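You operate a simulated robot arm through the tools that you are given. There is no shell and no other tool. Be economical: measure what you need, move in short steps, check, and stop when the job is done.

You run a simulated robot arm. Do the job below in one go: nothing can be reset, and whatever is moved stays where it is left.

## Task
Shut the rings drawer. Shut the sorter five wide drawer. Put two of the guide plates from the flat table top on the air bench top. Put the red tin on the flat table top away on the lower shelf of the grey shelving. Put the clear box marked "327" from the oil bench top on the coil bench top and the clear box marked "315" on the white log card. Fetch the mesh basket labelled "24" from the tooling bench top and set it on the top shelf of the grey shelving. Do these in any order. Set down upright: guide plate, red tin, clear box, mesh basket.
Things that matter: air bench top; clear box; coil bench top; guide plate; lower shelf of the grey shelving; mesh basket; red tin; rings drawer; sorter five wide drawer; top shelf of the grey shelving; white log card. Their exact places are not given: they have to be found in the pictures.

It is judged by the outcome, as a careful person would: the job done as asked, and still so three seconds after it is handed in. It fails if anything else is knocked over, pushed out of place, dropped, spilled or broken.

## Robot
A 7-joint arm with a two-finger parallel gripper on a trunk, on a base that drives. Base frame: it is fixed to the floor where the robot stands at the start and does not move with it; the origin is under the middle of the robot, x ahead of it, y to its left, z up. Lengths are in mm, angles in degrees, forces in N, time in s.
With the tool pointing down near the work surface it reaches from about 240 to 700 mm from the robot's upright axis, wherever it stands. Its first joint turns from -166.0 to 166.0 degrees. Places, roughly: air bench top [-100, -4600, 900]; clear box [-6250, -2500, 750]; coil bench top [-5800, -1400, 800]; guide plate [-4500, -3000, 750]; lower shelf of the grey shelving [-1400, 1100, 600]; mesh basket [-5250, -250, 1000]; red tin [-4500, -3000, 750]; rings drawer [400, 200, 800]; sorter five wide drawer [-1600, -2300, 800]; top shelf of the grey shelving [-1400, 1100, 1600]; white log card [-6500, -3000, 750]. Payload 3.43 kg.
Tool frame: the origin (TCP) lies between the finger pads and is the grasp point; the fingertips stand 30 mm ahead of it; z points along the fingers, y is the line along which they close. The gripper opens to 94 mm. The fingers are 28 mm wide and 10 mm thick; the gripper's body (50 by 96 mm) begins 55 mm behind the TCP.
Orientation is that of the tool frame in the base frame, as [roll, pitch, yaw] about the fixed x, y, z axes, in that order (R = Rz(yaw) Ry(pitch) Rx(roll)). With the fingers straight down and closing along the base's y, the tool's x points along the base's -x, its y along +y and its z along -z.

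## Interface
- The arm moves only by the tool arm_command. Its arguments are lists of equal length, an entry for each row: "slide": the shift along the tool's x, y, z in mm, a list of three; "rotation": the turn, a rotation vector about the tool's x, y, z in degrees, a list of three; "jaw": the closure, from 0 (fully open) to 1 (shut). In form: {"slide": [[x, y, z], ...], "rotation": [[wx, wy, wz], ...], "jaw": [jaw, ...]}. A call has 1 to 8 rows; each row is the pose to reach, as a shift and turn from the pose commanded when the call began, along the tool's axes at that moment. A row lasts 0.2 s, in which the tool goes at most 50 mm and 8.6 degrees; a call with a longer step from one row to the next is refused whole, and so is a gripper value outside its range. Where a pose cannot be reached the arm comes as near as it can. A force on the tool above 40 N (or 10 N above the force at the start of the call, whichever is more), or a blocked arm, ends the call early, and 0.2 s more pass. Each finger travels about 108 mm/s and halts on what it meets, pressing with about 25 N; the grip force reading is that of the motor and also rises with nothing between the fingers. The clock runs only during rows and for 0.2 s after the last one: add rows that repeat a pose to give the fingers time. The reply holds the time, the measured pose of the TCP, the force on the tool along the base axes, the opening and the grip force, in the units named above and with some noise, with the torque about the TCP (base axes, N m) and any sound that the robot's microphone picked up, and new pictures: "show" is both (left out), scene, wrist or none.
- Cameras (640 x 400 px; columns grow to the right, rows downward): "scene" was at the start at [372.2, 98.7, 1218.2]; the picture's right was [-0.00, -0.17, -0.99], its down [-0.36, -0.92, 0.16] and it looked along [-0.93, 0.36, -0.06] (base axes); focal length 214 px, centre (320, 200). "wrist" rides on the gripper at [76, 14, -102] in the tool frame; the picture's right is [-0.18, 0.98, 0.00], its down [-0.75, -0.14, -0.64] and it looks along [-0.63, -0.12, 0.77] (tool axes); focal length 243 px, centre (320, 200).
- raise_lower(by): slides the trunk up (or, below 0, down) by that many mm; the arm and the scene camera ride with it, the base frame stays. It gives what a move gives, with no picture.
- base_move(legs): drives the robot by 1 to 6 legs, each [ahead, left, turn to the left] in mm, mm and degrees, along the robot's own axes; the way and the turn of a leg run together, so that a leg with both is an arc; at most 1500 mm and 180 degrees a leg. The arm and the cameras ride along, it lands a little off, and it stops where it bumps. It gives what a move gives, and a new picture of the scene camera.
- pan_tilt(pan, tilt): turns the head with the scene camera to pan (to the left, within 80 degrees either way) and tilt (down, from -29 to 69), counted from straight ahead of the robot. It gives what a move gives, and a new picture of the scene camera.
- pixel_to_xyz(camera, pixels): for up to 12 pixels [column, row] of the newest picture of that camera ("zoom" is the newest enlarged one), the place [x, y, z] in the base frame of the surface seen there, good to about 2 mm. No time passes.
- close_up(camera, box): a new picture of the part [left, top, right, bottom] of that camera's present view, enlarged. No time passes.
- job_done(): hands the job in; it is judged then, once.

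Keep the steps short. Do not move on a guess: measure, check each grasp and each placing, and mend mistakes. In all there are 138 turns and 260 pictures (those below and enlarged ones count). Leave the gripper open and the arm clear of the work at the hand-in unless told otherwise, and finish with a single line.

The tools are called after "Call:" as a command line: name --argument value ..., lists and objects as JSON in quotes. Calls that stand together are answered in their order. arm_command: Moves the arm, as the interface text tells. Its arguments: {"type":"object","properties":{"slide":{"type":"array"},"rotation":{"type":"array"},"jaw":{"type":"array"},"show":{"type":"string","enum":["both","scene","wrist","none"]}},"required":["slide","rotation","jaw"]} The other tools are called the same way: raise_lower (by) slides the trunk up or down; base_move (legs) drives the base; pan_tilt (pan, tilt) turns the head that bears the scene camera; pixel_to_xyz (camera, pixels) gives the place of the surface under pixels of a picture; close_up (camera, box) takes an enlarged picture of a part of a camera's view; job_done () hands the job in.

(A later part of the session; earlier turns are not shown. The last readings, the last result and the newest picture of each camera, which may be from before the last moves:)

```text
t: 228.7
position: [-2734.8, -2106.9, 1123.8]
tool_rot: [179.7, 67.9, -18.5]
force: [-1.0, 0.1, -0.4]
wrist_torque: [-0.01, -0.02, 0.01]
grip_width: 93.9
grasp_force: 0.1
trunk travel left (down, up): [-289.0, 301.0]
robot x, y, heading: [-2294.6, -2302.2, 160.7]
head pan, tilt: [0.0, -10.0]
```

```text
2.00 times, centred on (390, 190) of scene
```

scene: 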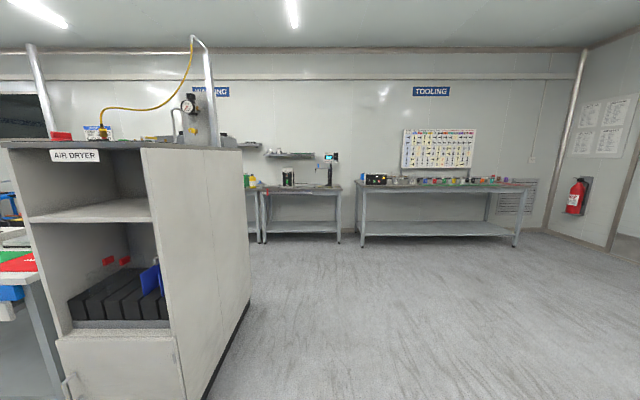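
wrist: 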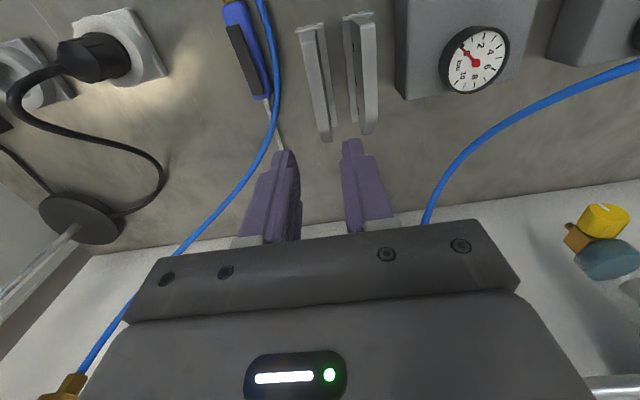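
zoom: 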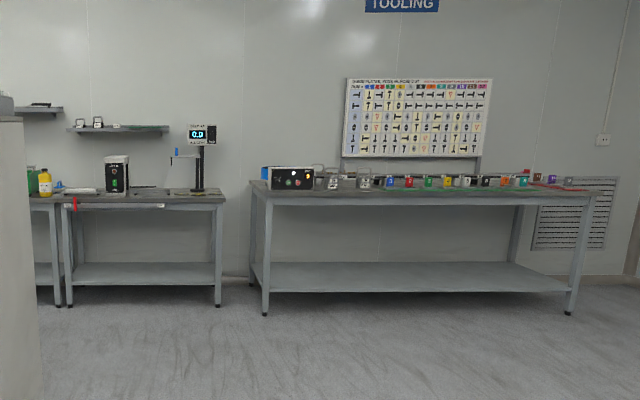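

I drive ahead to the aisle behind the flat table, turn left and look.

Call:
base_move --legs '[[0, 0, 1.5], [1500, 0, 0], [930, 0, 0], [0, 0, 90]]'

Call:
pan_tilt --pan 45 --tilt 10

Call:
pan_tilt --pan -45 --tilt 5

```text
t: 244.8
position: [-4771.2, -2023.4, 1126.0]
tool_rot: [179.7, 68.0, 75.9]
force: [0.5, 0.1, 0.0]
wrist_torque: [0.03, 0.01, 0.03]
grip_width: 94.0
grasp_force: 0.1
trunk travel left (down, up): [-289.0, 301.0]
robot x, y, heading: [-4607.3, -1566.8, -105.2]
head pan, tilt: [0.0, -10.0]
```

scene: 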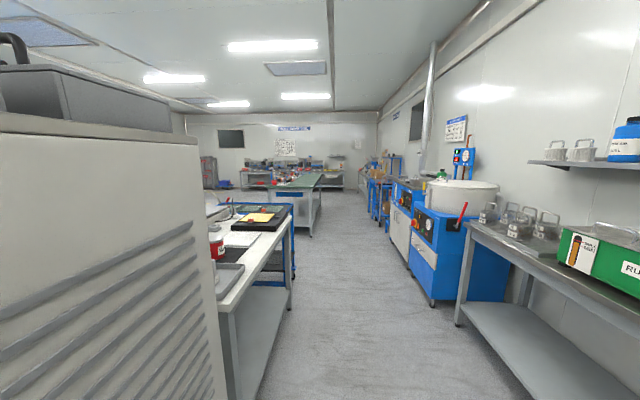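

```text
t: 246.0
position: [-4769.7, -2023.3, 1125.3]
tool_rot: [179.7, 68.0, 75.8]
force: [0.1, -0.1, -0.4]
wrist_torque: [-0.04, 0.01, 0.0]
grip_width: 94.2
grasp_force: 0.1
trunk travel left (down, up): [-289.0, 301.0]
robot x, y, heading: [-4612.1, -1572.5, -105.3]
head pan, tilt: [45.0, 10.0]
```

scene: 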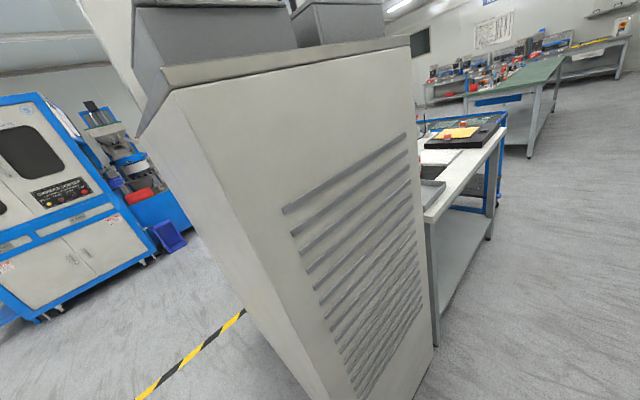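

```text
t: 247.6
position: [-4769.7, -2022.3, 1124.8]
tool_rot: [179.7, 68.0, 75.9]
force: [-1.0, 0.8, 0.2]
wrist_torque: [-0.01, 0.02, 0.0]
grip_width: 94.3
grasp_force: 0.0
trunk travel left (down, up): [-289.0, 301.0]
robot x, y, heading: [-4608.5, -1569.8, -105.3]
head pan, tilt: [-45.0, 5.0]
```

scene: 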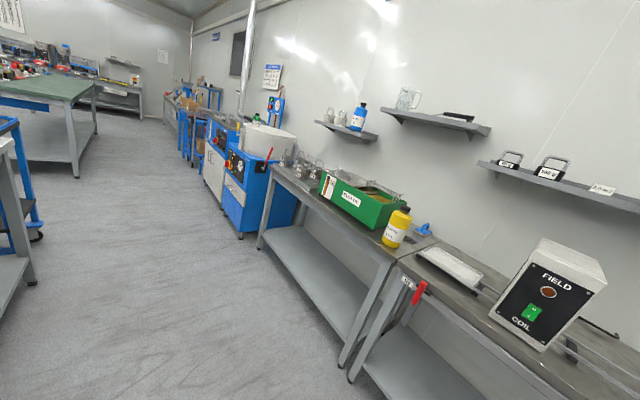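

The red tin is visible from the back of the table. I drive along the aisle to be level with it and turn to face the table.

Call:
base_move --legs '[[0, 0, -2.8], [1340, 0, 0], [0, 0, 90]]'

Call:
pan_tilt --pan 0 --tilt 15

```text
t: 258.4
position: [-4581.0, -3020.8, 1126.0]
tool_rot: [179.7, 68.0, 160.7]
force: [0.8, 0.5, -0.8]
wrist_torque: [0.03, 0.03, 0.0]
grip_width: 94.1
grasp_force: 0.1
trunk travel left (down, up): [-289.0, 301.0]
robot x, y, heading: [-5017.6, -2818.1, -20.2]
head pan, tilt: [-45.0, 5.0]
```

scene: 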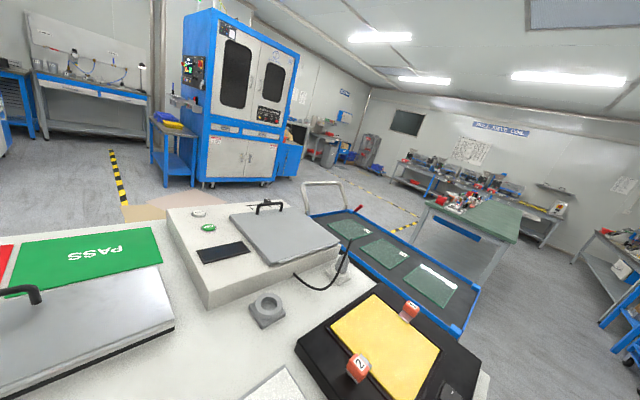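

```text
t: 259.5
position: [-4581.5, -3019.9, 1124.5]
tool_rot: [179.7, 68.0, 160.7]
force: [-0.6, 0.2, -0.2]
wrist_torque: [-0.02, 0.02, -0.01]
grip_width: 94.2
grasp_force: 0.0
trunk travel left (down, up): [-289.0, 301.0]
robot x, y, heading: [-5017.4, -2819.1, -20.5]
head pan, tilt: [0.0, 15.0]
```

scene: 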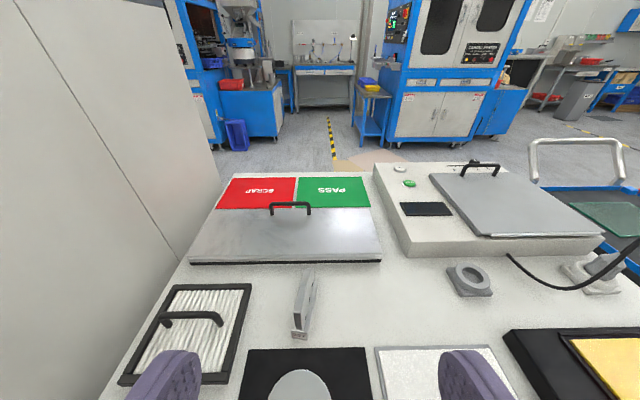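

The tin's grey lid shows at the bottom of the picture at (302, 388). I turn the hand down.

Call:
arm_command --slide '[[0, 0, 0], [0, 0, 0], [0, 0, 0], [0, 0, 0], [0, 0, 0], [0, 0, 0], [0, 0, 0], [0, 0, 0]]' --rotation '[[0, 8.5, 0], [0, 17, 0], [0, 25.5, 0], [0, 34, 0], [0, 42.5, 0], [0, 51, 0], [0, 59.5, 0], [0, 68, 0]]' --jaw '[0, 0, 0, 0, 0, 0, 0, 0]' --show "none"

Call:
pan_tilt --pan 0 --tilt 0

```text
t: 261.3
position: [-4580.2, -3022.8, 1123.8]
tool_rot: [179.9, -0.1, 161.0]
force: [0.4, 0.0, -0.2]
wrist_torque: [-0.02, 0.01, -0.01]
grip_width: 93.8
grasp_force: 0.0
trunk travel left (down, up): [-289.0, 301.0]
robot x, y, heading: [-5019.5, -2818.7, -20.5]
head pan, tilt: [0.0, 15.0]
```

```text
t: 262.1
position: [-4582.4, -3022.7, 1125.1]
tool_rot: [179.9, 0.0, 161.0]
force: [0.5, -0.1, 0.1]
wrist_torque: [0.02, 0.01, -0.01]
grip_width: 93.7
grasp_force: 0.1
trunk travel left (down, up): [-289.0, 301.0]
robot x, y, heading: [-5017.2, -2815.5, -20.6]
head pan, tilt: [0.0, 0.0]
```

scene: 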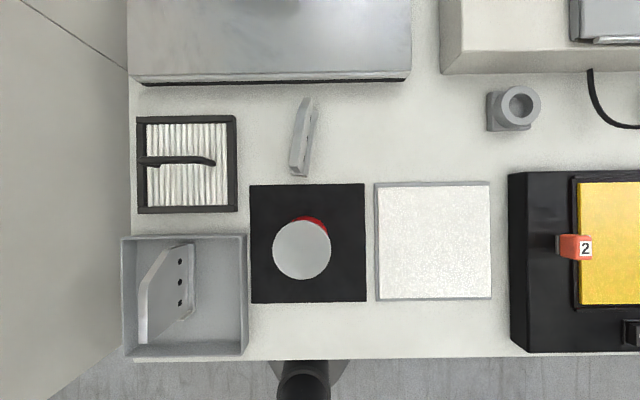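

Measure the tin: lid edges, body and mat.

Call:
pixel_to_xyz --camera "scene" --pixels '[[302, 250], [275, 250], [329, 250], [302, 223], [302, 276], [318, 220], [260, 290], [350, 195], [430, 240], [300, 340], [322, 224]]'

```text
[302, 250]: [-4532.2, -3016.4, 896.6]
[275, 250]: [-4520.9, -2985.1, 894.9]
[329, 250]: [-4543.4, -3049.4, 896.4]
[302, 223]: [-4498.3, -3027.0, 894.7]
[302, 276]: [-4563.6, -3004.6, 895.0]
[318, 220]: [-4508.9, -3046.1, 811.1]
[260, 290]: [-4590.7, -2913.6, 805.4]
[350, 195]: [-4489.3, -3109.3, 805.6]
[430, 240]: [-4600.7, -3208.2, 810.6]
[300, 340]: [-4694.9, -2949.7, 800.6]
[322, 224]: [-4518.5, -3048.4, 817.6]
```

The tin is 68 mm across and 91 mm tall, centred at (-4532, -3016). I move over it, lower to z≈857, and close.

Call:
arm_command --slide '[[-23, 11, 20], [-45.6, 22, 60], [-45.6, 22, 105], [-45.6, 22, 150], [-45.6, 22, 190]]' --rotation '[[0, 0, 0], [0, 0, 0], [0, 0, 0], [0, 0, 0], [0, 0, 0]]' --jaw '[0, 0, 0, 0, 0]'

```text
t: 263.3
position: [-4531.6, -3015.5, 935.9]
tool_rot: [179.9, 0.0, 161.0]
force: [0.5, 0.1, -0.7]
wrist_torque: [0.0, 0.01, 0.0]
grip_width: 94.0
grasp_force: 0.0
trunk travel left (down, up): [-289.0, 301.0]
robot x, y, heading: [-5016.8, -2821.3, -20.5]
head pan, tilt: [0.0, 0.0]
```

scene: 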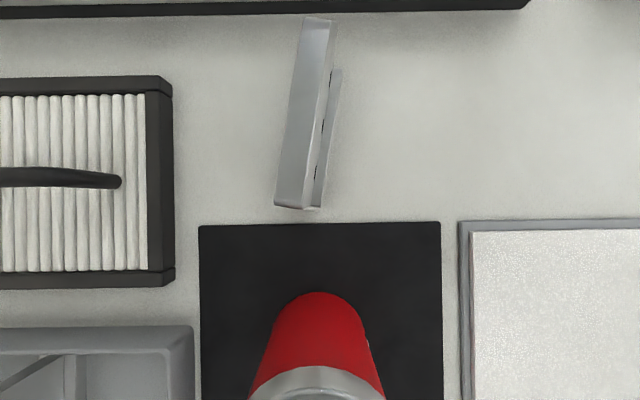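
wrist: 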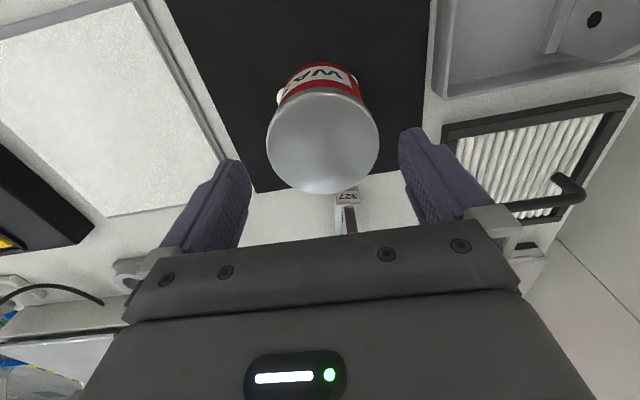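

I keep the grip a bit higher (z≈866) so the head clears the guide plate ahead, lower 70 mm, and close.

Call:
arm_command --slide '[[0, 0, 30], [0, 0, 60], [0, 0, 70], [0, 0, 70], [0, 0, 70], [0, 0, 70]]' --rotation '[[0, 0, 0], [0, 0, 0], [0, 0, 0], [0, 0, 0], [0, 0, 0], [0, 0, 0]]' --jaw '[0, 0, 0, 0.3, 0.6, 0.6]' --show "none"

Call:
arm_command --slide '[[0, 0, 0], [0, 0, -20], [0, 0, -50]]' --rotation '[[0, 0, 0], [0, 0, 0], [0, 0, 0]]' --jaw '[1, 1, 1]'

```text
t: 264.7
position: [-4530.1, -3013.3, 863.3]
tool_rot: [179.9, 0.0, 161.0]
force: [0.3, 0.0, -0.3]
wrist_torque: [-0.05, 0.02, 0.02]
grip_width: 74.7
grasp_force: 24.5
trunk travel left (down, up): [-289.0, 301.0]
robot x, y, heading: [-5017.0, -2815.1, -20.4]
head pan, tilt: [0.0, 0.0]
```

```text
t: 265.5
position: [-4530.4, -3014.6, 915.7]
tool_rot: [179.9, -0.1, 161.0]
force: [0.0, -0.3, -4.3]
wrist_torque: [-0.01, 0.01, -0.02]
grip_width: 74.3
grasp_force: 25.0
trunk travel left (down, up): [-289.0, 301.0]
robot x, y, heading: [-5015.8, -2818.6, -20.2]
head pan, tilt: [0.0, 0.0]
```

scene: 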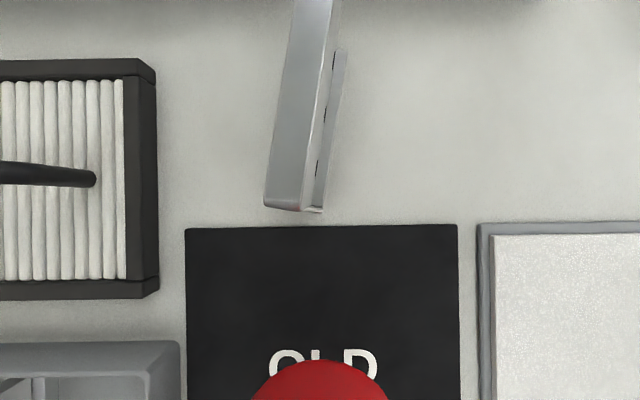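
wrist: 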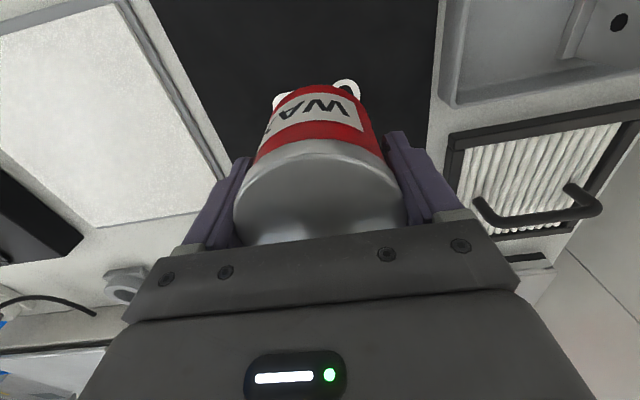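

The tin is held, but to set it inside the low shelf I need a slanted grip. I put it back on its mat, open, tilt the hand 45° about the tin and regrip.

Call:
arm_command --slide '[[0, 0, 25], [0, 0, 45], [0, 0, 52], [0, 0, 52], [0, 0, 52], [0, 0, 52]]' --rotation '[[0, 0, 0], [0, 0, 0], [0, 0, 0], [0, 0, 0], [0, 0, 0], [0, 0, 0]]' --jaw '[1, 1, 1, 0.6, 0.2, 0]' --show "wrist"

Call:
arm_command --slide '[[0, 0, 0], [0, 0, 0], [0, 0, 0], [0, 0, 0], [0, 0, 0], [0, 0, 0]]' --rotation '[[0, -7.5, 0], [0, -15, 0], [0, -22.5, 0], [0, -30, 0], [0, -37.5, 0], [0, -45, 0]]' --jaw '[0, 0, 0, 0, 0, 0]'

```text
t: 266.9
position: [-4530.6, -3014.9, 864.4]
tool_rot: [179.9, 0.0, 161.0]
force: [0.1, -0.2, -0.2]
wrist_torque: [-0.01, 0.02, 0.0]
grip_width: 93.8
grasp_force: 0.0
trunk travel left (down, up): [-289.0, 301.0]
robot x, y, heading: [-5019.9, -2816.7, -20.4]
head pan, tilt: [0.0, 0.0]
```

wrist: 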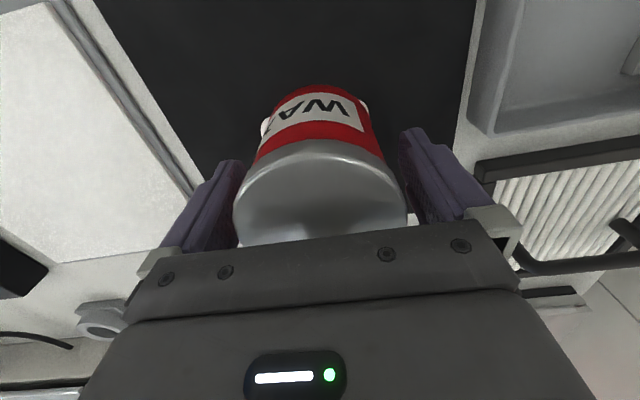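

```text
t: 268.3
position: [-4530.6, -3014.9, 862.0]
tool_rot: [179.8, 45.0, 160.9]
force: [-0.4, -0.2, -0.6]
wrist_torque: [-0.04, 0.0, 0.01]
grip_width: 94.4
grasp_force: 0.1
trunk travel left (down, up): [-289.0, 301.0]
robot x, y, heading: [-5017.0, -2819.9, -20.4]
head pan, tilt: [0.0, 0.0]
```

scene: 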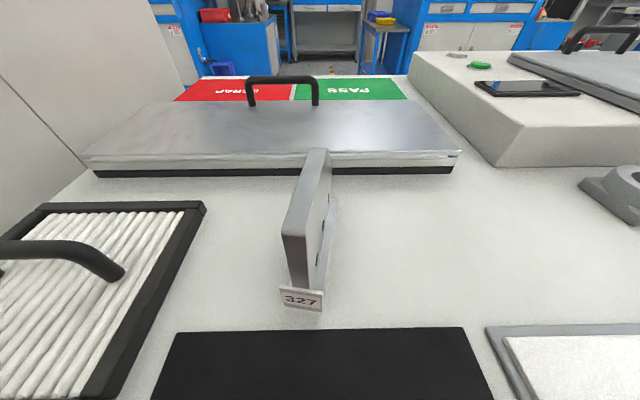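
wrist: 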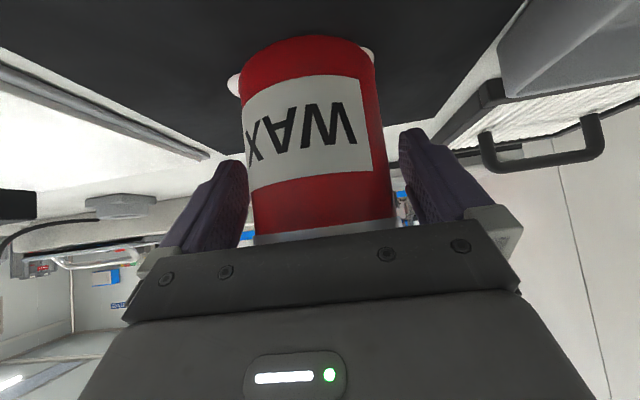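

The tilt is clean. I close on the tin and lift straight up (world up is tool [-x, -z] at 45°).

Call:
arm_command --slide '[[0, 0, 0], [0, 0, 0], [0, 0, 0], [-14, 0, -14], [-35, 0, -35], [-65, 0, -65], [-95, 0, -95], [-125, 0, -125]]' --rotation '[[0, 0, 0], [0, 0, 0], [0, 0, 0], [0, 0, 0], [0, 0, 0], [0, 0, 0], [0, 0, 0], [0, 0, 0]]' --jaw '[0.5, 1, 1, 1, 1, 1, 1, 1]'

```text
t: 270.1
position: [-4532.5, -3012.4, 1040.3]
tool_rot: [179.8, 44.9, 160.9]
force: [-0.7, -0.2, -3.4]
wrist_torque: [-0.03, 0.01, 0.02]
grip_width: 77.1
grasp_force: 24.4
trunk travel left (down, up): [-289.0, 301.0]
robot x, y, heading: [-5015.5, -2818.1, -20.1]
head pan, tilt: [0.0, 0.0]
```

scene: 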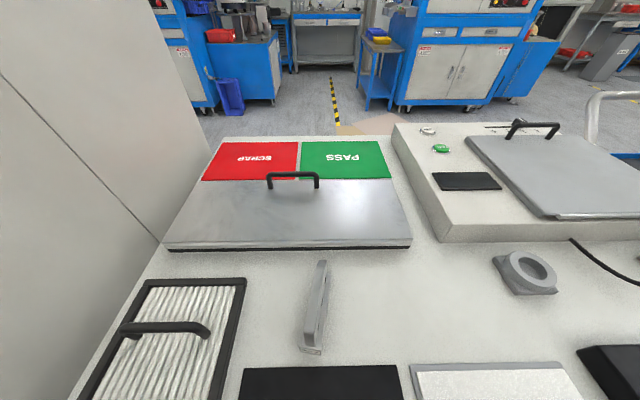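
wrist: 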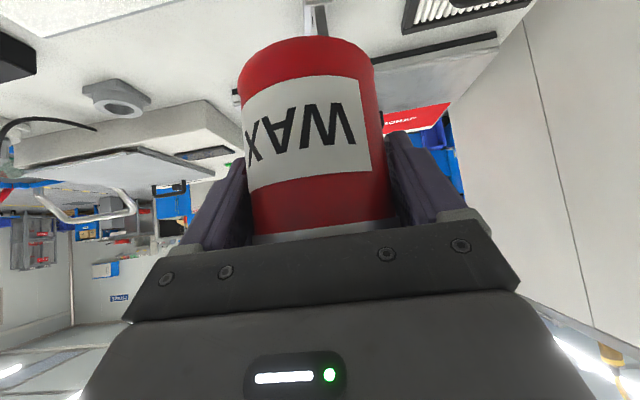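

Held upright. I drive out of the aisle and across to the grey shelving, facing it.

Call:
base_move --legs '[[0, 0, 92], [1500, 0, 0], [1110, -1200, 0], [1050, -1200, 0]]'

Call:
pan_tilt --pan 0 --tilt -25

```text
refused: leg 3 is longer than a leg can be; nothing moved
```

```text
t: 270.9
position: [-4531.9, -3015.0, 1040.7]
tool_rot: [179.8, 45.0, 160.9]
force: [0.8, 0.6, -3.3]
wrist_torque: [0.02, 0.0, -0.03]
grip_width: 76.9
grasp_force: 24.5
trunk travel left (down, up): [-289.0, 301.0]
robot x, y, heading: [-5018.9, -2819.5, -20.2]
head pan, tilt: [0.0, -25.0]
```

scene: 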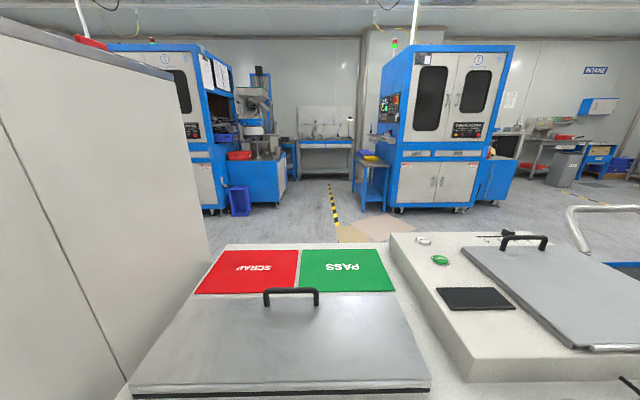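

A leg was too long, so I redo it. I first back 200 mm so the hand clears the dryer while turning.

Call:
base_move --legs '[[-200, 0, 0], [0, 0, 92], [1500, 0, 0], [800, -900, 0], [800, -900, 0], [500, -800, 0]]'

```text
t: 299.6
position: [-1368.7, 299.8, 1040.9]
tool_rot: [179.7, 45.0, -108.6]
force: [0.1, -0.1, -3.6]
wrist_torque: [0.01, 0.03, -0.02]
grip_width: 76.9
grasp_force: 25.3
trunk travel left (down, up): [-289.0, 301.0]
robot x, y, heading: [-1560.3, -188.8, 70.5]
head pan, tilt: [0.0, -25.0]
```

scene: 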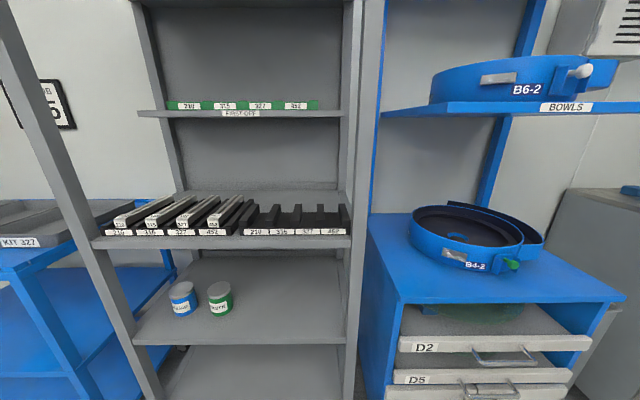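

I'm facing the shelving. The lower shelf holds blue and green tins and has free space on the right. I measure.

Call:
pixel_to_xyz --camera "scene" --pixels '[[240, 340], [150, 343], [335, 340], [290, 300], [290, 320], [220, 315], [220, 290], [185, 285], [230, 243], [352, 300], [120, 300], [290, 270]]'

```text
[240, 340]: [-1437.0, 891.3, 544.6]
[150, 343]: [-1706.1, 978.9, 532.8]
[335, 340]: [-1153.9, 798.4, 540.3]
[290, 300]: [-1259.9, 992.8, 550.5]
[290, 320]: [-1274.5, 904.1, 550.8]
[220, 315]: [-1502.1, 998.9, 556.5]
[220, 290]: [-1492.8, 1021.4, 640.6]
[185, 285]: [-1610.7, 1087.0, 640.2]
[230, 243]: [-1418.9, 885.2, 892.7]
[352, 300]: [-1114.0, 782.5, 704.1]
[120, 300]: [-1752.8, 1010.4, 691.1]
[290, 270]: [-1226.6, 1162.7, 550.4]
```

Shelf surface is z≈550. I lower the trunk and arm outside the shelving until the tin is about 18 mm above shelf height.

Call:
raise_lower --by -285

Call:
arm_command --slide '[[25, 0, 25], [50, 0, 50], [75, 0, 75], [92, 0, 92]]' --rotation '[[0, 0, 0], [0, 0, 0], [0, 0, 0], [0, 0, 0]]' --jaw '[1, 1, 1, 1]'

```text
t: 302.4
position: [-1369.6, 299.9, 755.3]
tool_rot: [179.8, 45.0, -108.5]
force: [1.3, 0.8, -3.6]
wrist_torque: [0.01, 0.01, 0.0]
grip_width: 77.0
grasp_force: 24.8
trunk travel left (down, up): [-4.0, 586.0]
robot x, y, heading: [-1560.9, -186.6, 70.3]
head pan, tilt: [0.0, -25.0]
```

```text
t: 303.4
position: [-1371.0, 299.2, 625.9]
tool_rot: [179.9, 45.1, -108.4]
force: [0.0, -0.6, -3.3]
wrist_torque: [-0.01, -0.01, 0.03]
grip_width: 76.7
grasp_force: 25.7
trunk travel left (down, up): [-4.0, 586.0]
robot x, y, heading: [-1565.1, -186.5, 70.2]
head pan, tilt: [0.0, -25.0]
```

scene: 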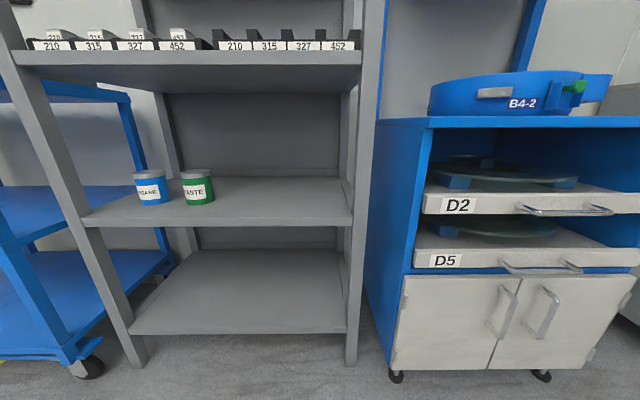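
wrist: 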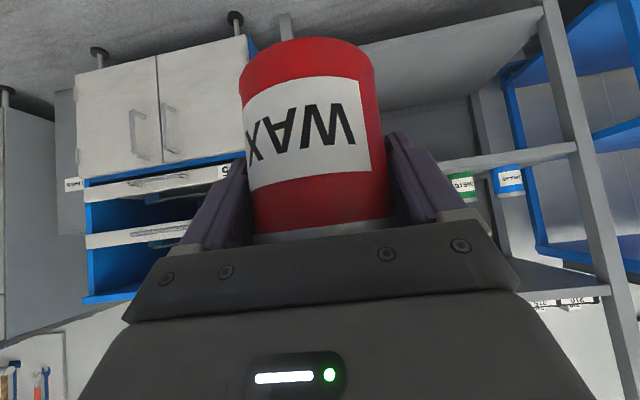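

I drive in: small turn, 115 mm left, 480 mm ahead, keeping the tin just above shelf height.

Call:
base_move --legs '[[0, 0, 1.9], [0, 115, 0], [480, 0, 0]]'

```text
t: 307.4
position: [-1352.6, 791.9, 625.7]
tool_rot: [179.8, 45.0, -106.5]
force: [-0.4, 0.5, -3.6]
wrist_torque: [-0.02, 0.02, -0.02]
grip_width: 76.8
grasp_force: 24.9
trunk travel left (down, up): [-4.0, 586.0]
robot x, y, heading: [-1529.5, 298.5, 72.0]
head pan, tilt: [0.0, -25.0]
```

scene: 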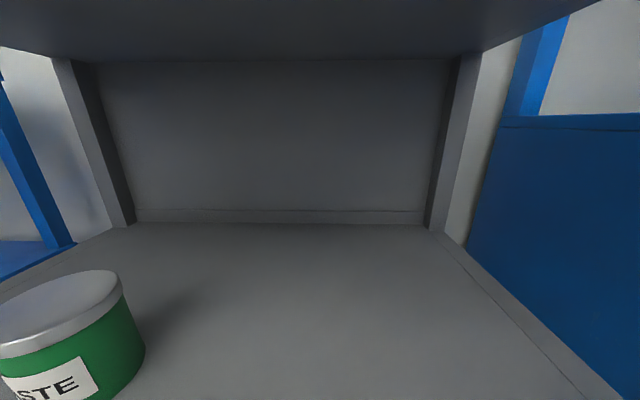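

Plenty of room. I move the tin 160 mm forward horizontally with the arm.

Call:
arm_command --slide '[[-28, 0, 28], [-56, 0, 56], [-85, 0, 85], [-113, 0, 113]]' --rotation '[[0, 0, 0], [0, 0, 0], [0, 0, 0], [0, 0, 0]]' --jaw '[1, 1, 1, 1]'

```text
t: 308.4
position: [-1308.4, 944.8, 627.7]
tool_rot: [179.7, 44.9, -106.5]
force: [0.2, 0.1, -2.9]
wrist_torque: [-0.04, 0.03, -0.01]
grip_width: 76.6
grasp_force: 25.1
trunk travel left (down, up): [-4.0, 586.0]
robot x, y, heading: [-1527.9, 298.7, 72.0]
head pan, tilt: [0.0, -25.0]
```

scene: 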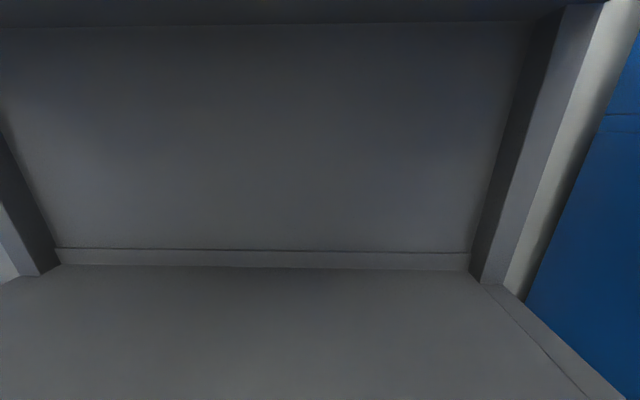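
wrist: 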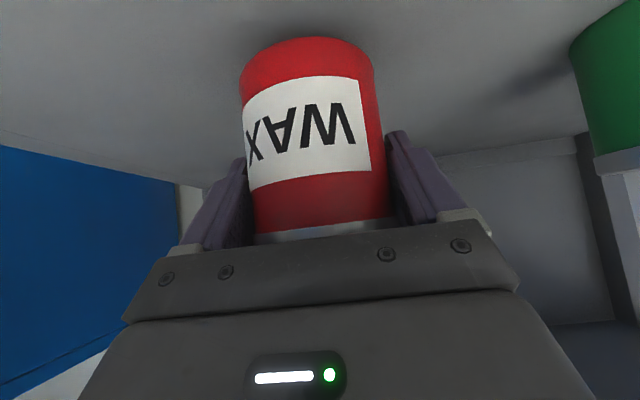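

It's in place. I lower 20 mm, open, and retreat horizontally.

Call:
arm_command --slide '[[8, 0, 8], [12, 0, 12], [14.2, 0, 14.2], [14.2, 0, 14.2], [14.2, 0, 14.2], [14.2, 0, 14.2]]' --rotation '[[0, 0, 0], [0, 0, 0], [0, 0, 0], [0, 0, 0], [0, 0, 0], [0, 0, 0]]' --jaw '[1, 1, 1, 0.6, 0.2, 0]' --show "wrist"

Call:
arm_command --slide '[[20, 0, -20], [45, 0, -45], [75, 0, -75], [105, 0, -105]]' --rotation '[[0, 0, 0], [0, 0, 0], [0, 0, 0], [0, 0, 0]]' --jaw '[0, 0, 0, 0]'

```text
t: 309.8
position: [-1306.9, 945.0, 606.0]
tool_rot: [179.8, 45.0, -106.6]
force: [0.4, -0.4, 0.2]
wrist_torque: [-0.02, -0.02, 0.03]
grip_width: 94.0
grasp_force: 0.1
trunk travel left (down, up): [-4.0, 586.0]
robot x, y, heading: [-1525.0, 301.2, 72.1]
head pan, tilt: [0.0, -25.0]
```

wrist: 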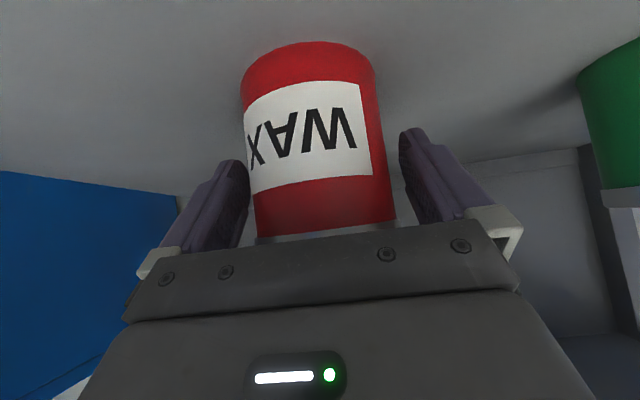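

```text
t: 310.8
position: [-1349.7, 804.8, 606.4]
tool_rot: [179.8, 45.0, -106.6]
force: [0.0, 0.0, 0.6]
wrist_torque: [0.01, 0.02, -0.03]
grip_width: 93.9
grasp_force: 0.0
trunk travel left (down, up): [-4.0, 586.0]
robot x, y, heading: [-1527.9, 295.4, 72.3]
head pan, tilt: [0.0, -25.0]
```

scene: 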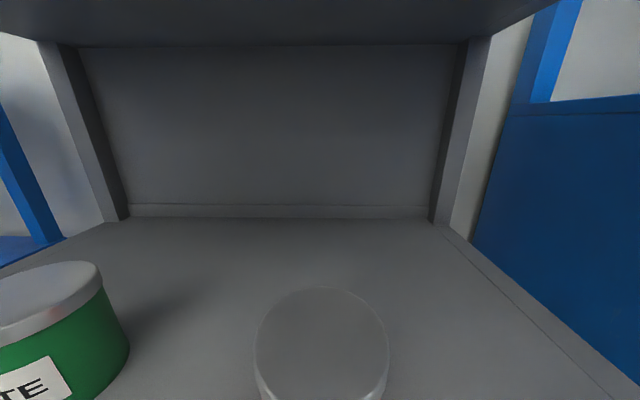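
wrist: 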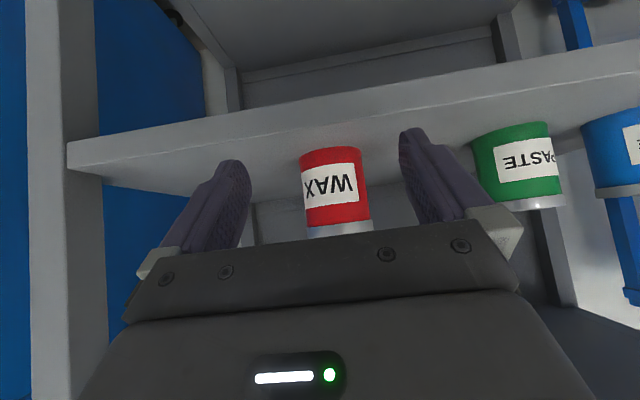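

The red tin stands on the lower shelf with the other tins. I back off and raise the trunk fully to inspect the top shelf.

Call:
base_move --legs '[[-550, 0, 0]]'

Call:
raise_lower --by 580

Call:
arm_command --slide '[[-30, 0, -30], [-60, 0, -60], [-90, 0, -90], [-120, 0, -120], [-150, 0, -150], [-180, 0, -180]]' --rotation '[[0, 0, 0], [0, 0, 0], [0, 0, 0], [0, 0, 0], [0, 0, 0], [0, 0, 0]]' --jaw '[0, 0, 0, 0, 0, 0]' --show "scene"

```text
t: 314.0
position: [-1520.3, 277.3, 605.7]
tool_rot: [179.8, 45.0, -106.4]
force: [0.1, -0.3, -0.3]
wrist_torque: [-0.01, 0.03, -0.03]
grip_width: 94.2
grasp_force: 0.0
trunk travel left (down, up): [-4.0, 586.0]
robot x, y, heading: [-1694.7, -232.3, 72.2]
head pan, tilt: [0.0, -25.0]
```

scene: 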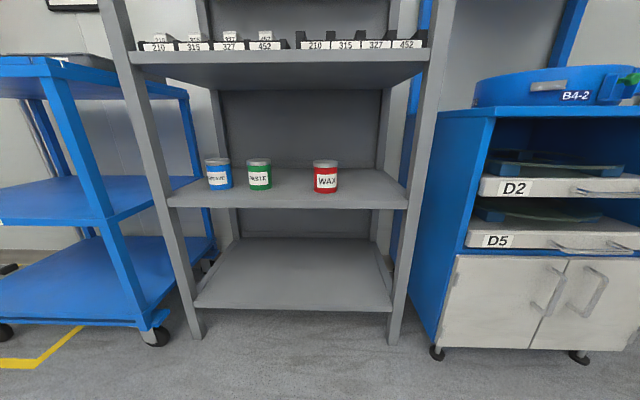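

```text
refused: 580 is not a number from -400 to 400
```

```text
t: 315.4
position: [-1520.2, 275.9, 857.4]
tool_rot: [179.9, 44.9, -106.4]
force: [0.1, -0.1, -0.4]
wrist_torque: [-0.01, 0.01, 0.01]
grip_width: 94.0
grasp_force: 0.1
trunk travel left (down, up): [-4.0, 586.0]
robot x, y, heading: [-1697.4, -227.6, 72.2]
head pan, tilt: [0.0, -25.0]
```

scene: 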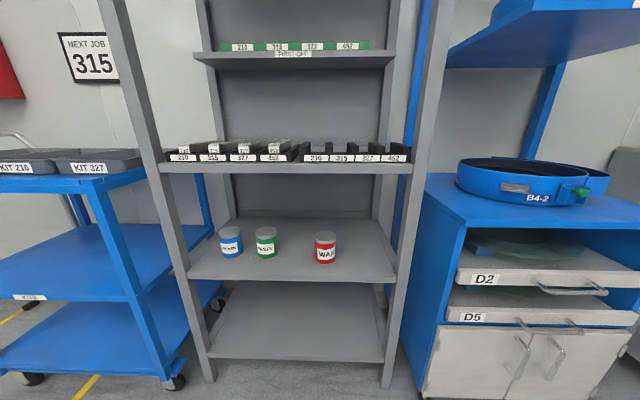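

The three tins stand together. I raise the trunk in two steps to view the top shelf.

Call:
raise_lower --by 400

Call:
raise_lower --by 180

Call:
pan_tilt --pan 0 --tilt -28

```text
t: 319.2
position: [-1519.2, 276.7, 1257.8]
tool_rot: [179.8, 45.0, -106.4]
force: [-0.3, -0.5, 0.1]
wrist_torque: [-0.02, 0.01, 0.01]
grip_width: 93.9
grasp_force: 0.1
trunk travel left (down, up): [-404.0, 186.0]
robot x, y, heading: [-1693.6, -228.1, 72.4]
head pan, tilt: [0.0, -25.0]
```

```text
t: 321.2
position: [-1519.3, 275.7, 1439.1]
tool_rot: [179.9, 45.0, -106.4]
force: [-0.8, 1.1, -0.4]
wrist_torque: [0.05, 0.0, -0.02]
grip_width: 94.1
grasp_force: 0.1
trunk travel left (down, up): [-584.0, 6.0]
robot x, y, heading: [-1698.2, -229.1, 72.0]
head pan, tilt: [0.0, -25.0]
```

```text
t: 321.9
position: [-1519.2, 276.9, 1438.9]
tool_rot: [179.8, 45.0, -106.4]
force: [0.1, 0.6, -0.2]
wrist_torque: [-0.03, 0.02, -0.01]
grip_width: 93.9
grasp_force: 0.0
trunk travel left (down, up): [-584.0, 6.0]
robot x, y, heading: [-1692.3, -232.1, 72.1]
head pan, tilt: [0.0, -28.0]
```

scene: 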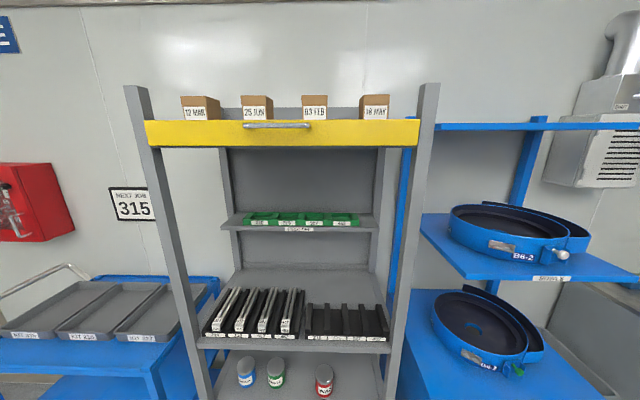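

The top shelf has four boxes behind a yellow front. I measure it.

Call:
pixel_to_xyz --camera "scene" --pixels '[[230, 125], [230, 145], [200, 100], [200, 118], [258, 100], [315, 100], [375, 100], [150, 125], [418, 122], [230, 113], [345, 110], [205, 98]]'

Call:
close_up --camera "scene" --box '[120, 70, 440, 160]'

```text
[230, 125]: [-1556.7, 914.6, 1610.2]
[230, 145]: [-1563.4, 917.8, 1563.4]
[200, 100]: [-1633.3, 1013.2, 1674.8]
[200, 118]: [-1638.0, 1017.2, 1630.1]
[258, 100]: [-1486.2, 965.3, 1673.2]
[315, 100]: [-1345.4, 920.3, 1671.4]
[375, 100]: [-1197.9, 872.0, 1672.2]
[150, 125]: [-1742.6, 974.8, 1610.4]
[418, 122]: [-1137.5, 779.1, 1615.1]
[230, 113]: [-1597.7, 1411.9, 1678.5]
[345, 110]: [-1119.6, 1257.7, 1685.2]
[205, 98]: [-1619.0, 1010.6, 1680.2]
```

```text
2.00 times, centred on (280, 115) of scene
```

zoom: 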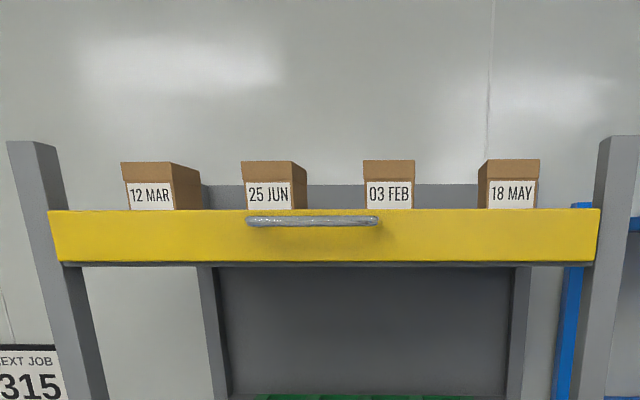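

I raise the arm further to look down onto the top shelf.

Call:
arm_command --slide '[[-30, 0, -30], [-60, 0, -60], [-90, 0, -90], [-120, 0, -120], [-150, 0, -150], [-180, 0, -180], [-210, 0, -210], [-240, 0, -240]]' --rotation '[[0, 0, 0], [0, 0, 0], [0, 0, 0], [0, 0, 0], [0, 0, 0], [0, 0, 0], [0, 0, 0], [0, 0, 0]]' --jaw '[0, 0, 0, 0, 0, 0, 0, 0]' --show "scene"

```text
t: 323.7
position: [-1515.4, 273.9, 1779.6]
tool_rot: [179.9, 45.1, -106.4]
force: [0.2, -0.3, 0.1]
wrist_torque: [-0.01, -0.03, -0.01]
grip_width: 94.1
grasp_force: 0.0
trunk travel left (down, up): [-584.0, 6.0]
robot x, y, heading: [-1698.4, -227.3, 72.2]
head pan, tilt: [0.0, -28.0]
```

scene: 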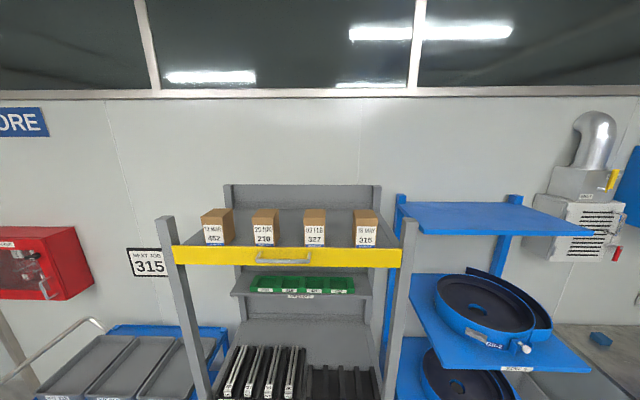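

Now I can see the shelf surface behind the boxes. I measure it.

Call:
close_up --camera "scene" --box '[150, 170, 430, 290]'

Call:
pixel_to_xyz --camera "scene" --pixels '[[240, 240], [240, 225], [240, 213], [290, 240], [290, 215], [340, 240], [340, 215], [228, 212], [275, 211], [370, 212], [260, 250], [200, 250]]'

```text
2.29 times, centred on (290, 230) of scene
```

zoom: 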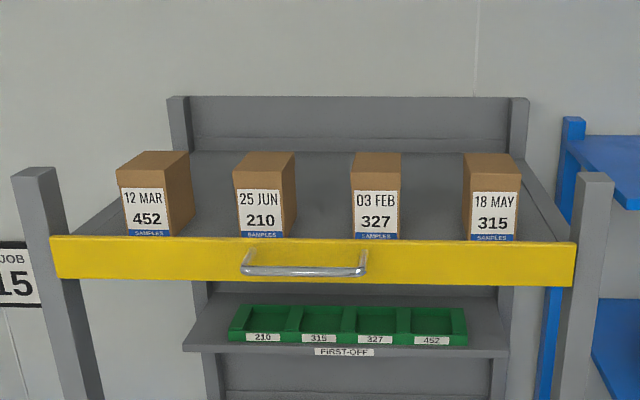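

```text
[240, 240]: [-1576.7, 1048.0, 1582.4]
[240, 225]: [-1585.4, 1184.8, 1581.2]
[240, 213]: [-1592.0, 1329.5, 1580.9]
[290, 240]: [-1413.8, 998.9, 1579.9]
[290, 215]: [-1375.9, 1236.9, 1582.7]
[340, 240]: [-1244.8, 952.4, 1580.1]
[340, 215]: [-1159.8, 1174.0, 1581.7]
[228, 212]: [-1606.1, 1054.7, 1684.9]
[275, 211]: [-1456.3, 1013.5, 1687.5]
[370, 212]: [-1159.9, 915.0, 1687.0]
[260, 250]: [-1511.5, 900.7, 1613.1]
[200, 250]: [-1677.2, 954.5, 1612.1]
```

The shelf surface is z≈1581, free behind the boxes. I lower the trunk and drive to the tooling bench for the basket.

Call:
raise_lower --by -300

Call:
base_move --legs '[[0, 0, 90], [1230, 555, 0], [1230, 555, 0]]'

Call:
pan_tilt --pan 0 --tilt -10

```text
t: 326.7
position: [-1515.4, 275.6, 1478.6]
tool_rot: [179.8, 45.0, -106.4]
force: [0.8, 0.6, 0.1]
wrist_torque: [-0.01, -0.04, 0.0]
grip_width: 93.8
grasp_force: 0.0
trunk travel left (down, up): [-284.0, 306.0]
robot x, y, heading: [-1694.9, -229.6, 72.4]
head pan, tilt: [0.0, -28.0]
```

```text
t: 343.6
position: [-4871.4, -437.0, 1478.7]
tool_rot: [179.7, 45.0, -14.4]
force: [-0.3, 0.0, -0.3]
wrist_torque: [0.01, 0.0, 0.0]
grip_width: 94.1
grasp_force: 0.0
trunk travel left (down, up): [-284.0, 306.0]
robot x, y, heading: [-4360.9, -598.0, 164.7]
head pan, tilt: [0.0, -28.0]
```

scene: 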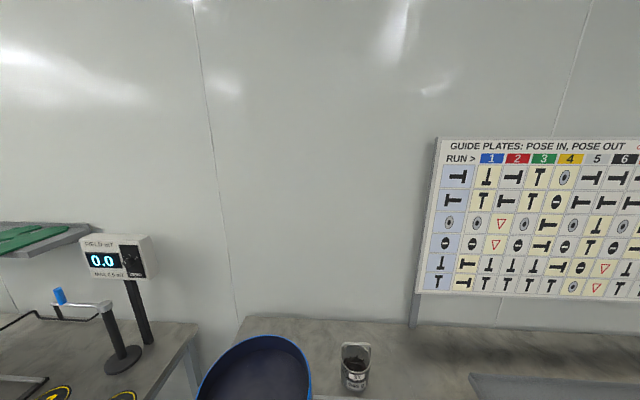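

```text
t: 344.4
position: [-4870.5, -438.1, 1479.1]
tool_rot: [179.9, 45.0, -14.4]
force: [-0.2, -0.3, -0.3]
wrist_torque: [-0.01, -0.02, 0.04]
grip_width: 94.0
grasp_force: 0.2
trunk travel left (down, up): [-284.0, 306.0]
robot x, y, heading: [-4360.7, -599.8, 164.5]
head pan, tilt: [0.0, -10.0]
```

scene: 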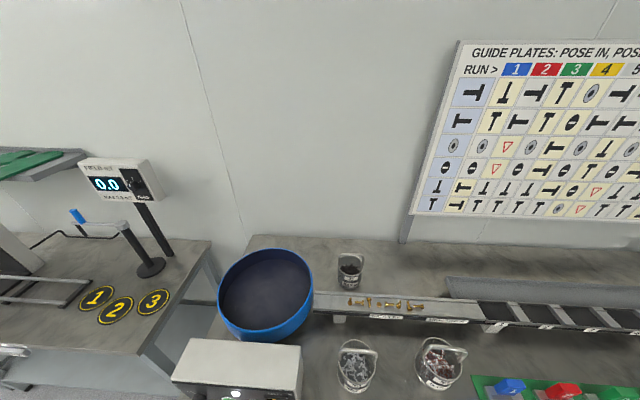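

Three mesh baskets with bail handles are visible. I zoom to read the labels.

Call:
close_up --camera "scene" --box '[310, 245, 480, 400]'

Call:
pan_tilt --pan 0 --tilt 15

```text
2.58 times, centred on (395, 322) of scene
```

zoom: 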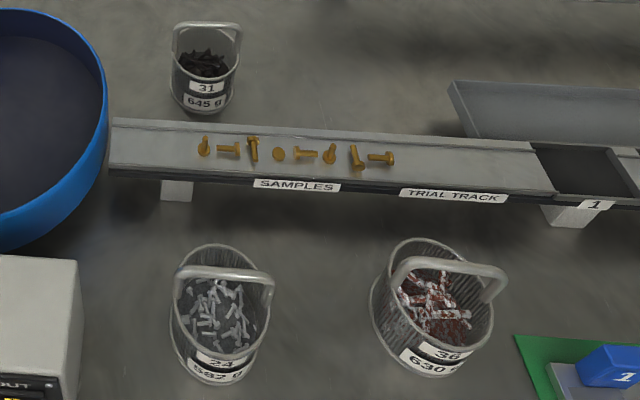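

```text
t: 345.3
position: [-4870.9, -437.4, 1478.6]
tool_rot: [179.9, 45.0, -14.4]
force: [-0.5, 0.3, -0.5]
wrist_torque: [-0.02, 0.01, 0.03]
grip_width: 94.0
grasp_force: 0.0
trunk travel left (down, up): [-284.0, 306.0]
robot x, y, heading: [-4355.4, -602.7, 164.3]
head pan, tilt: [0.0, 15.0]
```

scene: 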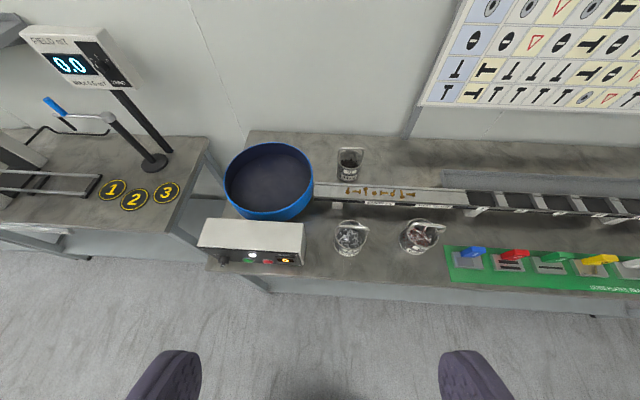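

Basket 24 is the left front one at (350, 238). I zoom and measure its rim and bail.

Call:
close_up --camera "scene" --box '[310, 205, 450, 275]'

Call:
pixel_to_xyz --camera "scene" --pixels '[[350, 224], [336, 232], [366, 232], [350, 240], [350, 255], [400, 265], [380, 200], [345, 165], [250, 230], [300, 160], [300, 265]]'

```text
4.57 times, centred on (380, 240) of scene
```

zoom: 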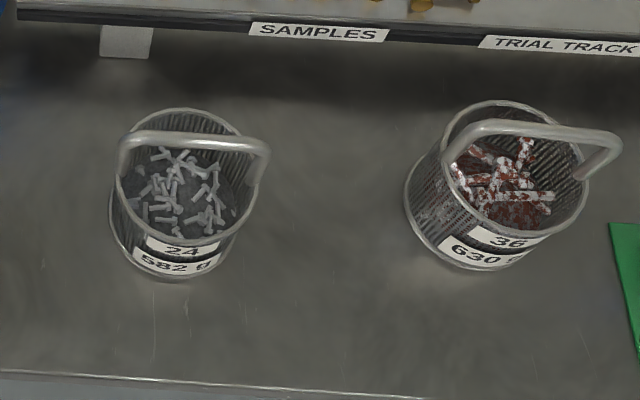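

```text
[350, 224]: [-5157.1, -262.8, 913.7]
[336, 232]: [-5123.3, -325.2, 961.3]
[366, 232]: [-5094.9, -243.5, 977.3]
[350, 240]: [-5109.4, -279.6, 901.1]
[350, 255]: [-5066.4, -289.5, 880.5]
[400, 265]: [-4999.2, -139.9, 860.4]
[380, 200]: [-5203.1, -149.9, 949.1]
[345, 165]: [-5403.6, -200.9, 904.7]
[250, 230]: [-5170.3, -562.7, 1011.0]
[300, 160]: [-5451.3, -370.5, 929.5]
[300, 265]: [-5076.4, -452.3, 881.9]
```

Measure the bail bar precisely.

Call:
pixel_to_xyz --camera "zoom" --pixels '[[135, 140], [160, 138], [195, 139], [230, 143], [258, 148], [125, 165], [262, 175], [150, 110], [215, 235], [115, 200], [235, 240], [165, 280]]'

```text
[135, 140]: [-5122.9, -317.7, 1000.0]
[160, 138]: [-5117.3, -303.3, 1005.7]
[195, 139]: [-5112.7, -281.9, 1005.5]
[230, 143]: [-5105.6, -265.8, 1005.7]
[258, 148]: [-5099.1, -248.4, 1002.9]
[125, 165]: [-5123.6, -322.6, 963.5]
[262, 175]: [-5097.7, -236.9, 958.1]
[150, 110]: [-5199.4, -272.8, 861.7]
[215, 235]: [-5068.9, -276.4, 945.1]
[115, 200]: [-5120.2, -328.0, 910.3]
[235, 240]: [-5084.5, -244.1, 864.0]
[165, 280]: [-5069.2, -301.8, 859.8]
```

The bail bar runs along the bench (z≈1005, middle (-5111, -283)). I drive closer, lower the trunk and turn the hand straight down.

Call:
base_move --legs '[[0, 0, -2.3], [0, -70, 0], [260, 0, 0]]'

Call:
arm_command --slide '[[0, 0, 0], [0, 0, 0], [0, 0, 0], [0, 0, 0], [0, 0, 0], [0, 0, 0]]' --rotation '[[0, 7.5, 0], [0, 15, 0], [0, 22.5, 0], [0, 30, 0], [0, 37.5, 0], [0, 45, 0]]' --jaw '[0, 0, 0, 0, 0, 0]' --show "none"

Call:
raise_lower --by -270

Call:
pan_tilt --pan 0 --tilt 0

```text
t: 348.2
position: [-5087.1, -266.4, 1478.3]
tool_rot: [179.8, 44.9, -17.0]
force: [-0.3, 0.1, 0.2]
wrist_torque: [-0.06, 0.0, -0.02]
grip_width: 94.0
grasp_force: 0.1
trunk travel left (down, up): [-284.0, 306.0]
robot x, y, heading: [-4581.9, -453.6, 161.3]
head pan, tilt: [0.0, 15.0]
```

scene: 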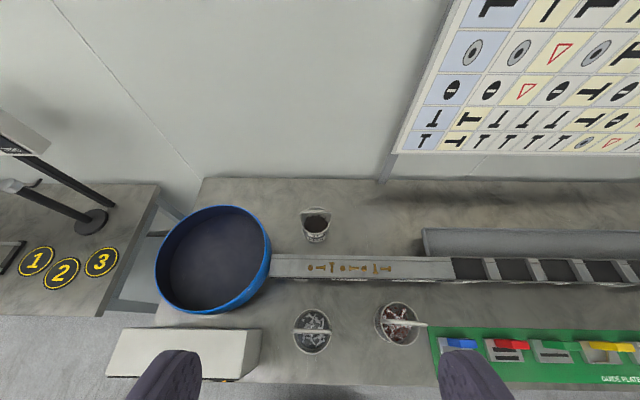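

```text
t: 349.6
position: [-5088.2, -266.1, 1477.6]
tool_rot: [180.0, -0.2, -16.9]
force: [0.0, -0.1, 0.2]
wrist_torque: [-0.01, -0.01, -0.03]
grip_width: 94.0
grasp_force: 0.0
trunk travel left (down, up): [-284.0, 306.0]
robot x, y, heading: [-4579.4, -451.1, 161.4]
head pan, tilt: [0.0, 15.0]
```

```text
t: 352.3
position: [-5085.6, -267.3, 1208.2]
tool_rot: [179.9, 0.0, -16.9]
force: [-1.1, 0.0, -0.2]
wrist_torque: [-0.01, 0.0, -0.02]
grip_width: 93.8
grasp_force: 0.0
trunk travel left (down, up): [-14.0, 576.0]
robot x, y, heading: [-4584.3, -453.6, 161.5]
head pan, tilt: [0.0, 15.0]
```

```text
t: 353.1
position: [-5086.0, -267.1, 1208.3]
tool_rot: [179.9, -0.1, -17.0]
force: [0.6, -0.3, -0.3]
wrist_torque: [-0.04, 0.01, 0.02]
grip_width: 94.1
grasp_force: 0.0
trunk travel left (down, up): [-14.0, 576.0]
robot x, y, heading: [-4581.8, -449.1, 161.8]
head pan, tilt: [0.0, 0.0]
```

scene: 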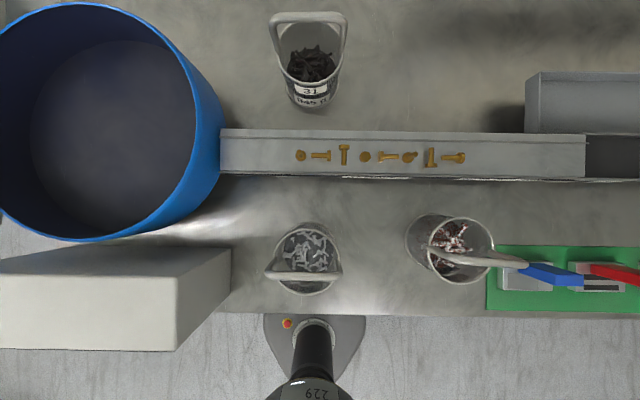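

Re-measure the bar from above.

Call:
pixel_to_xyz --camera "scene" --pixels '[[280, 276], [304, 277], [328, 275], [306, 230], [306, 293], [200, 240], [215, 130], [190, 300]]'

```text
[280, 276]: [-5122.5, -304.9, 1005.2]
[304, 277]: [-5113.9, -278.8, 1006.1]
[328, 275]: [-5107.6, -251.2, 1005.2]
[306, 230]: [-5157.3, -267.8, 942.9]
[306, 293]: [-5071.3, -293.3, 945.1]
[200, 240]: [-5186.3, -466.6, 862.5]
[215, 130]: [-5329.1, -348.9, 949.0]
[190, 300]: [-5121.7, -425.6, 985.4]
```

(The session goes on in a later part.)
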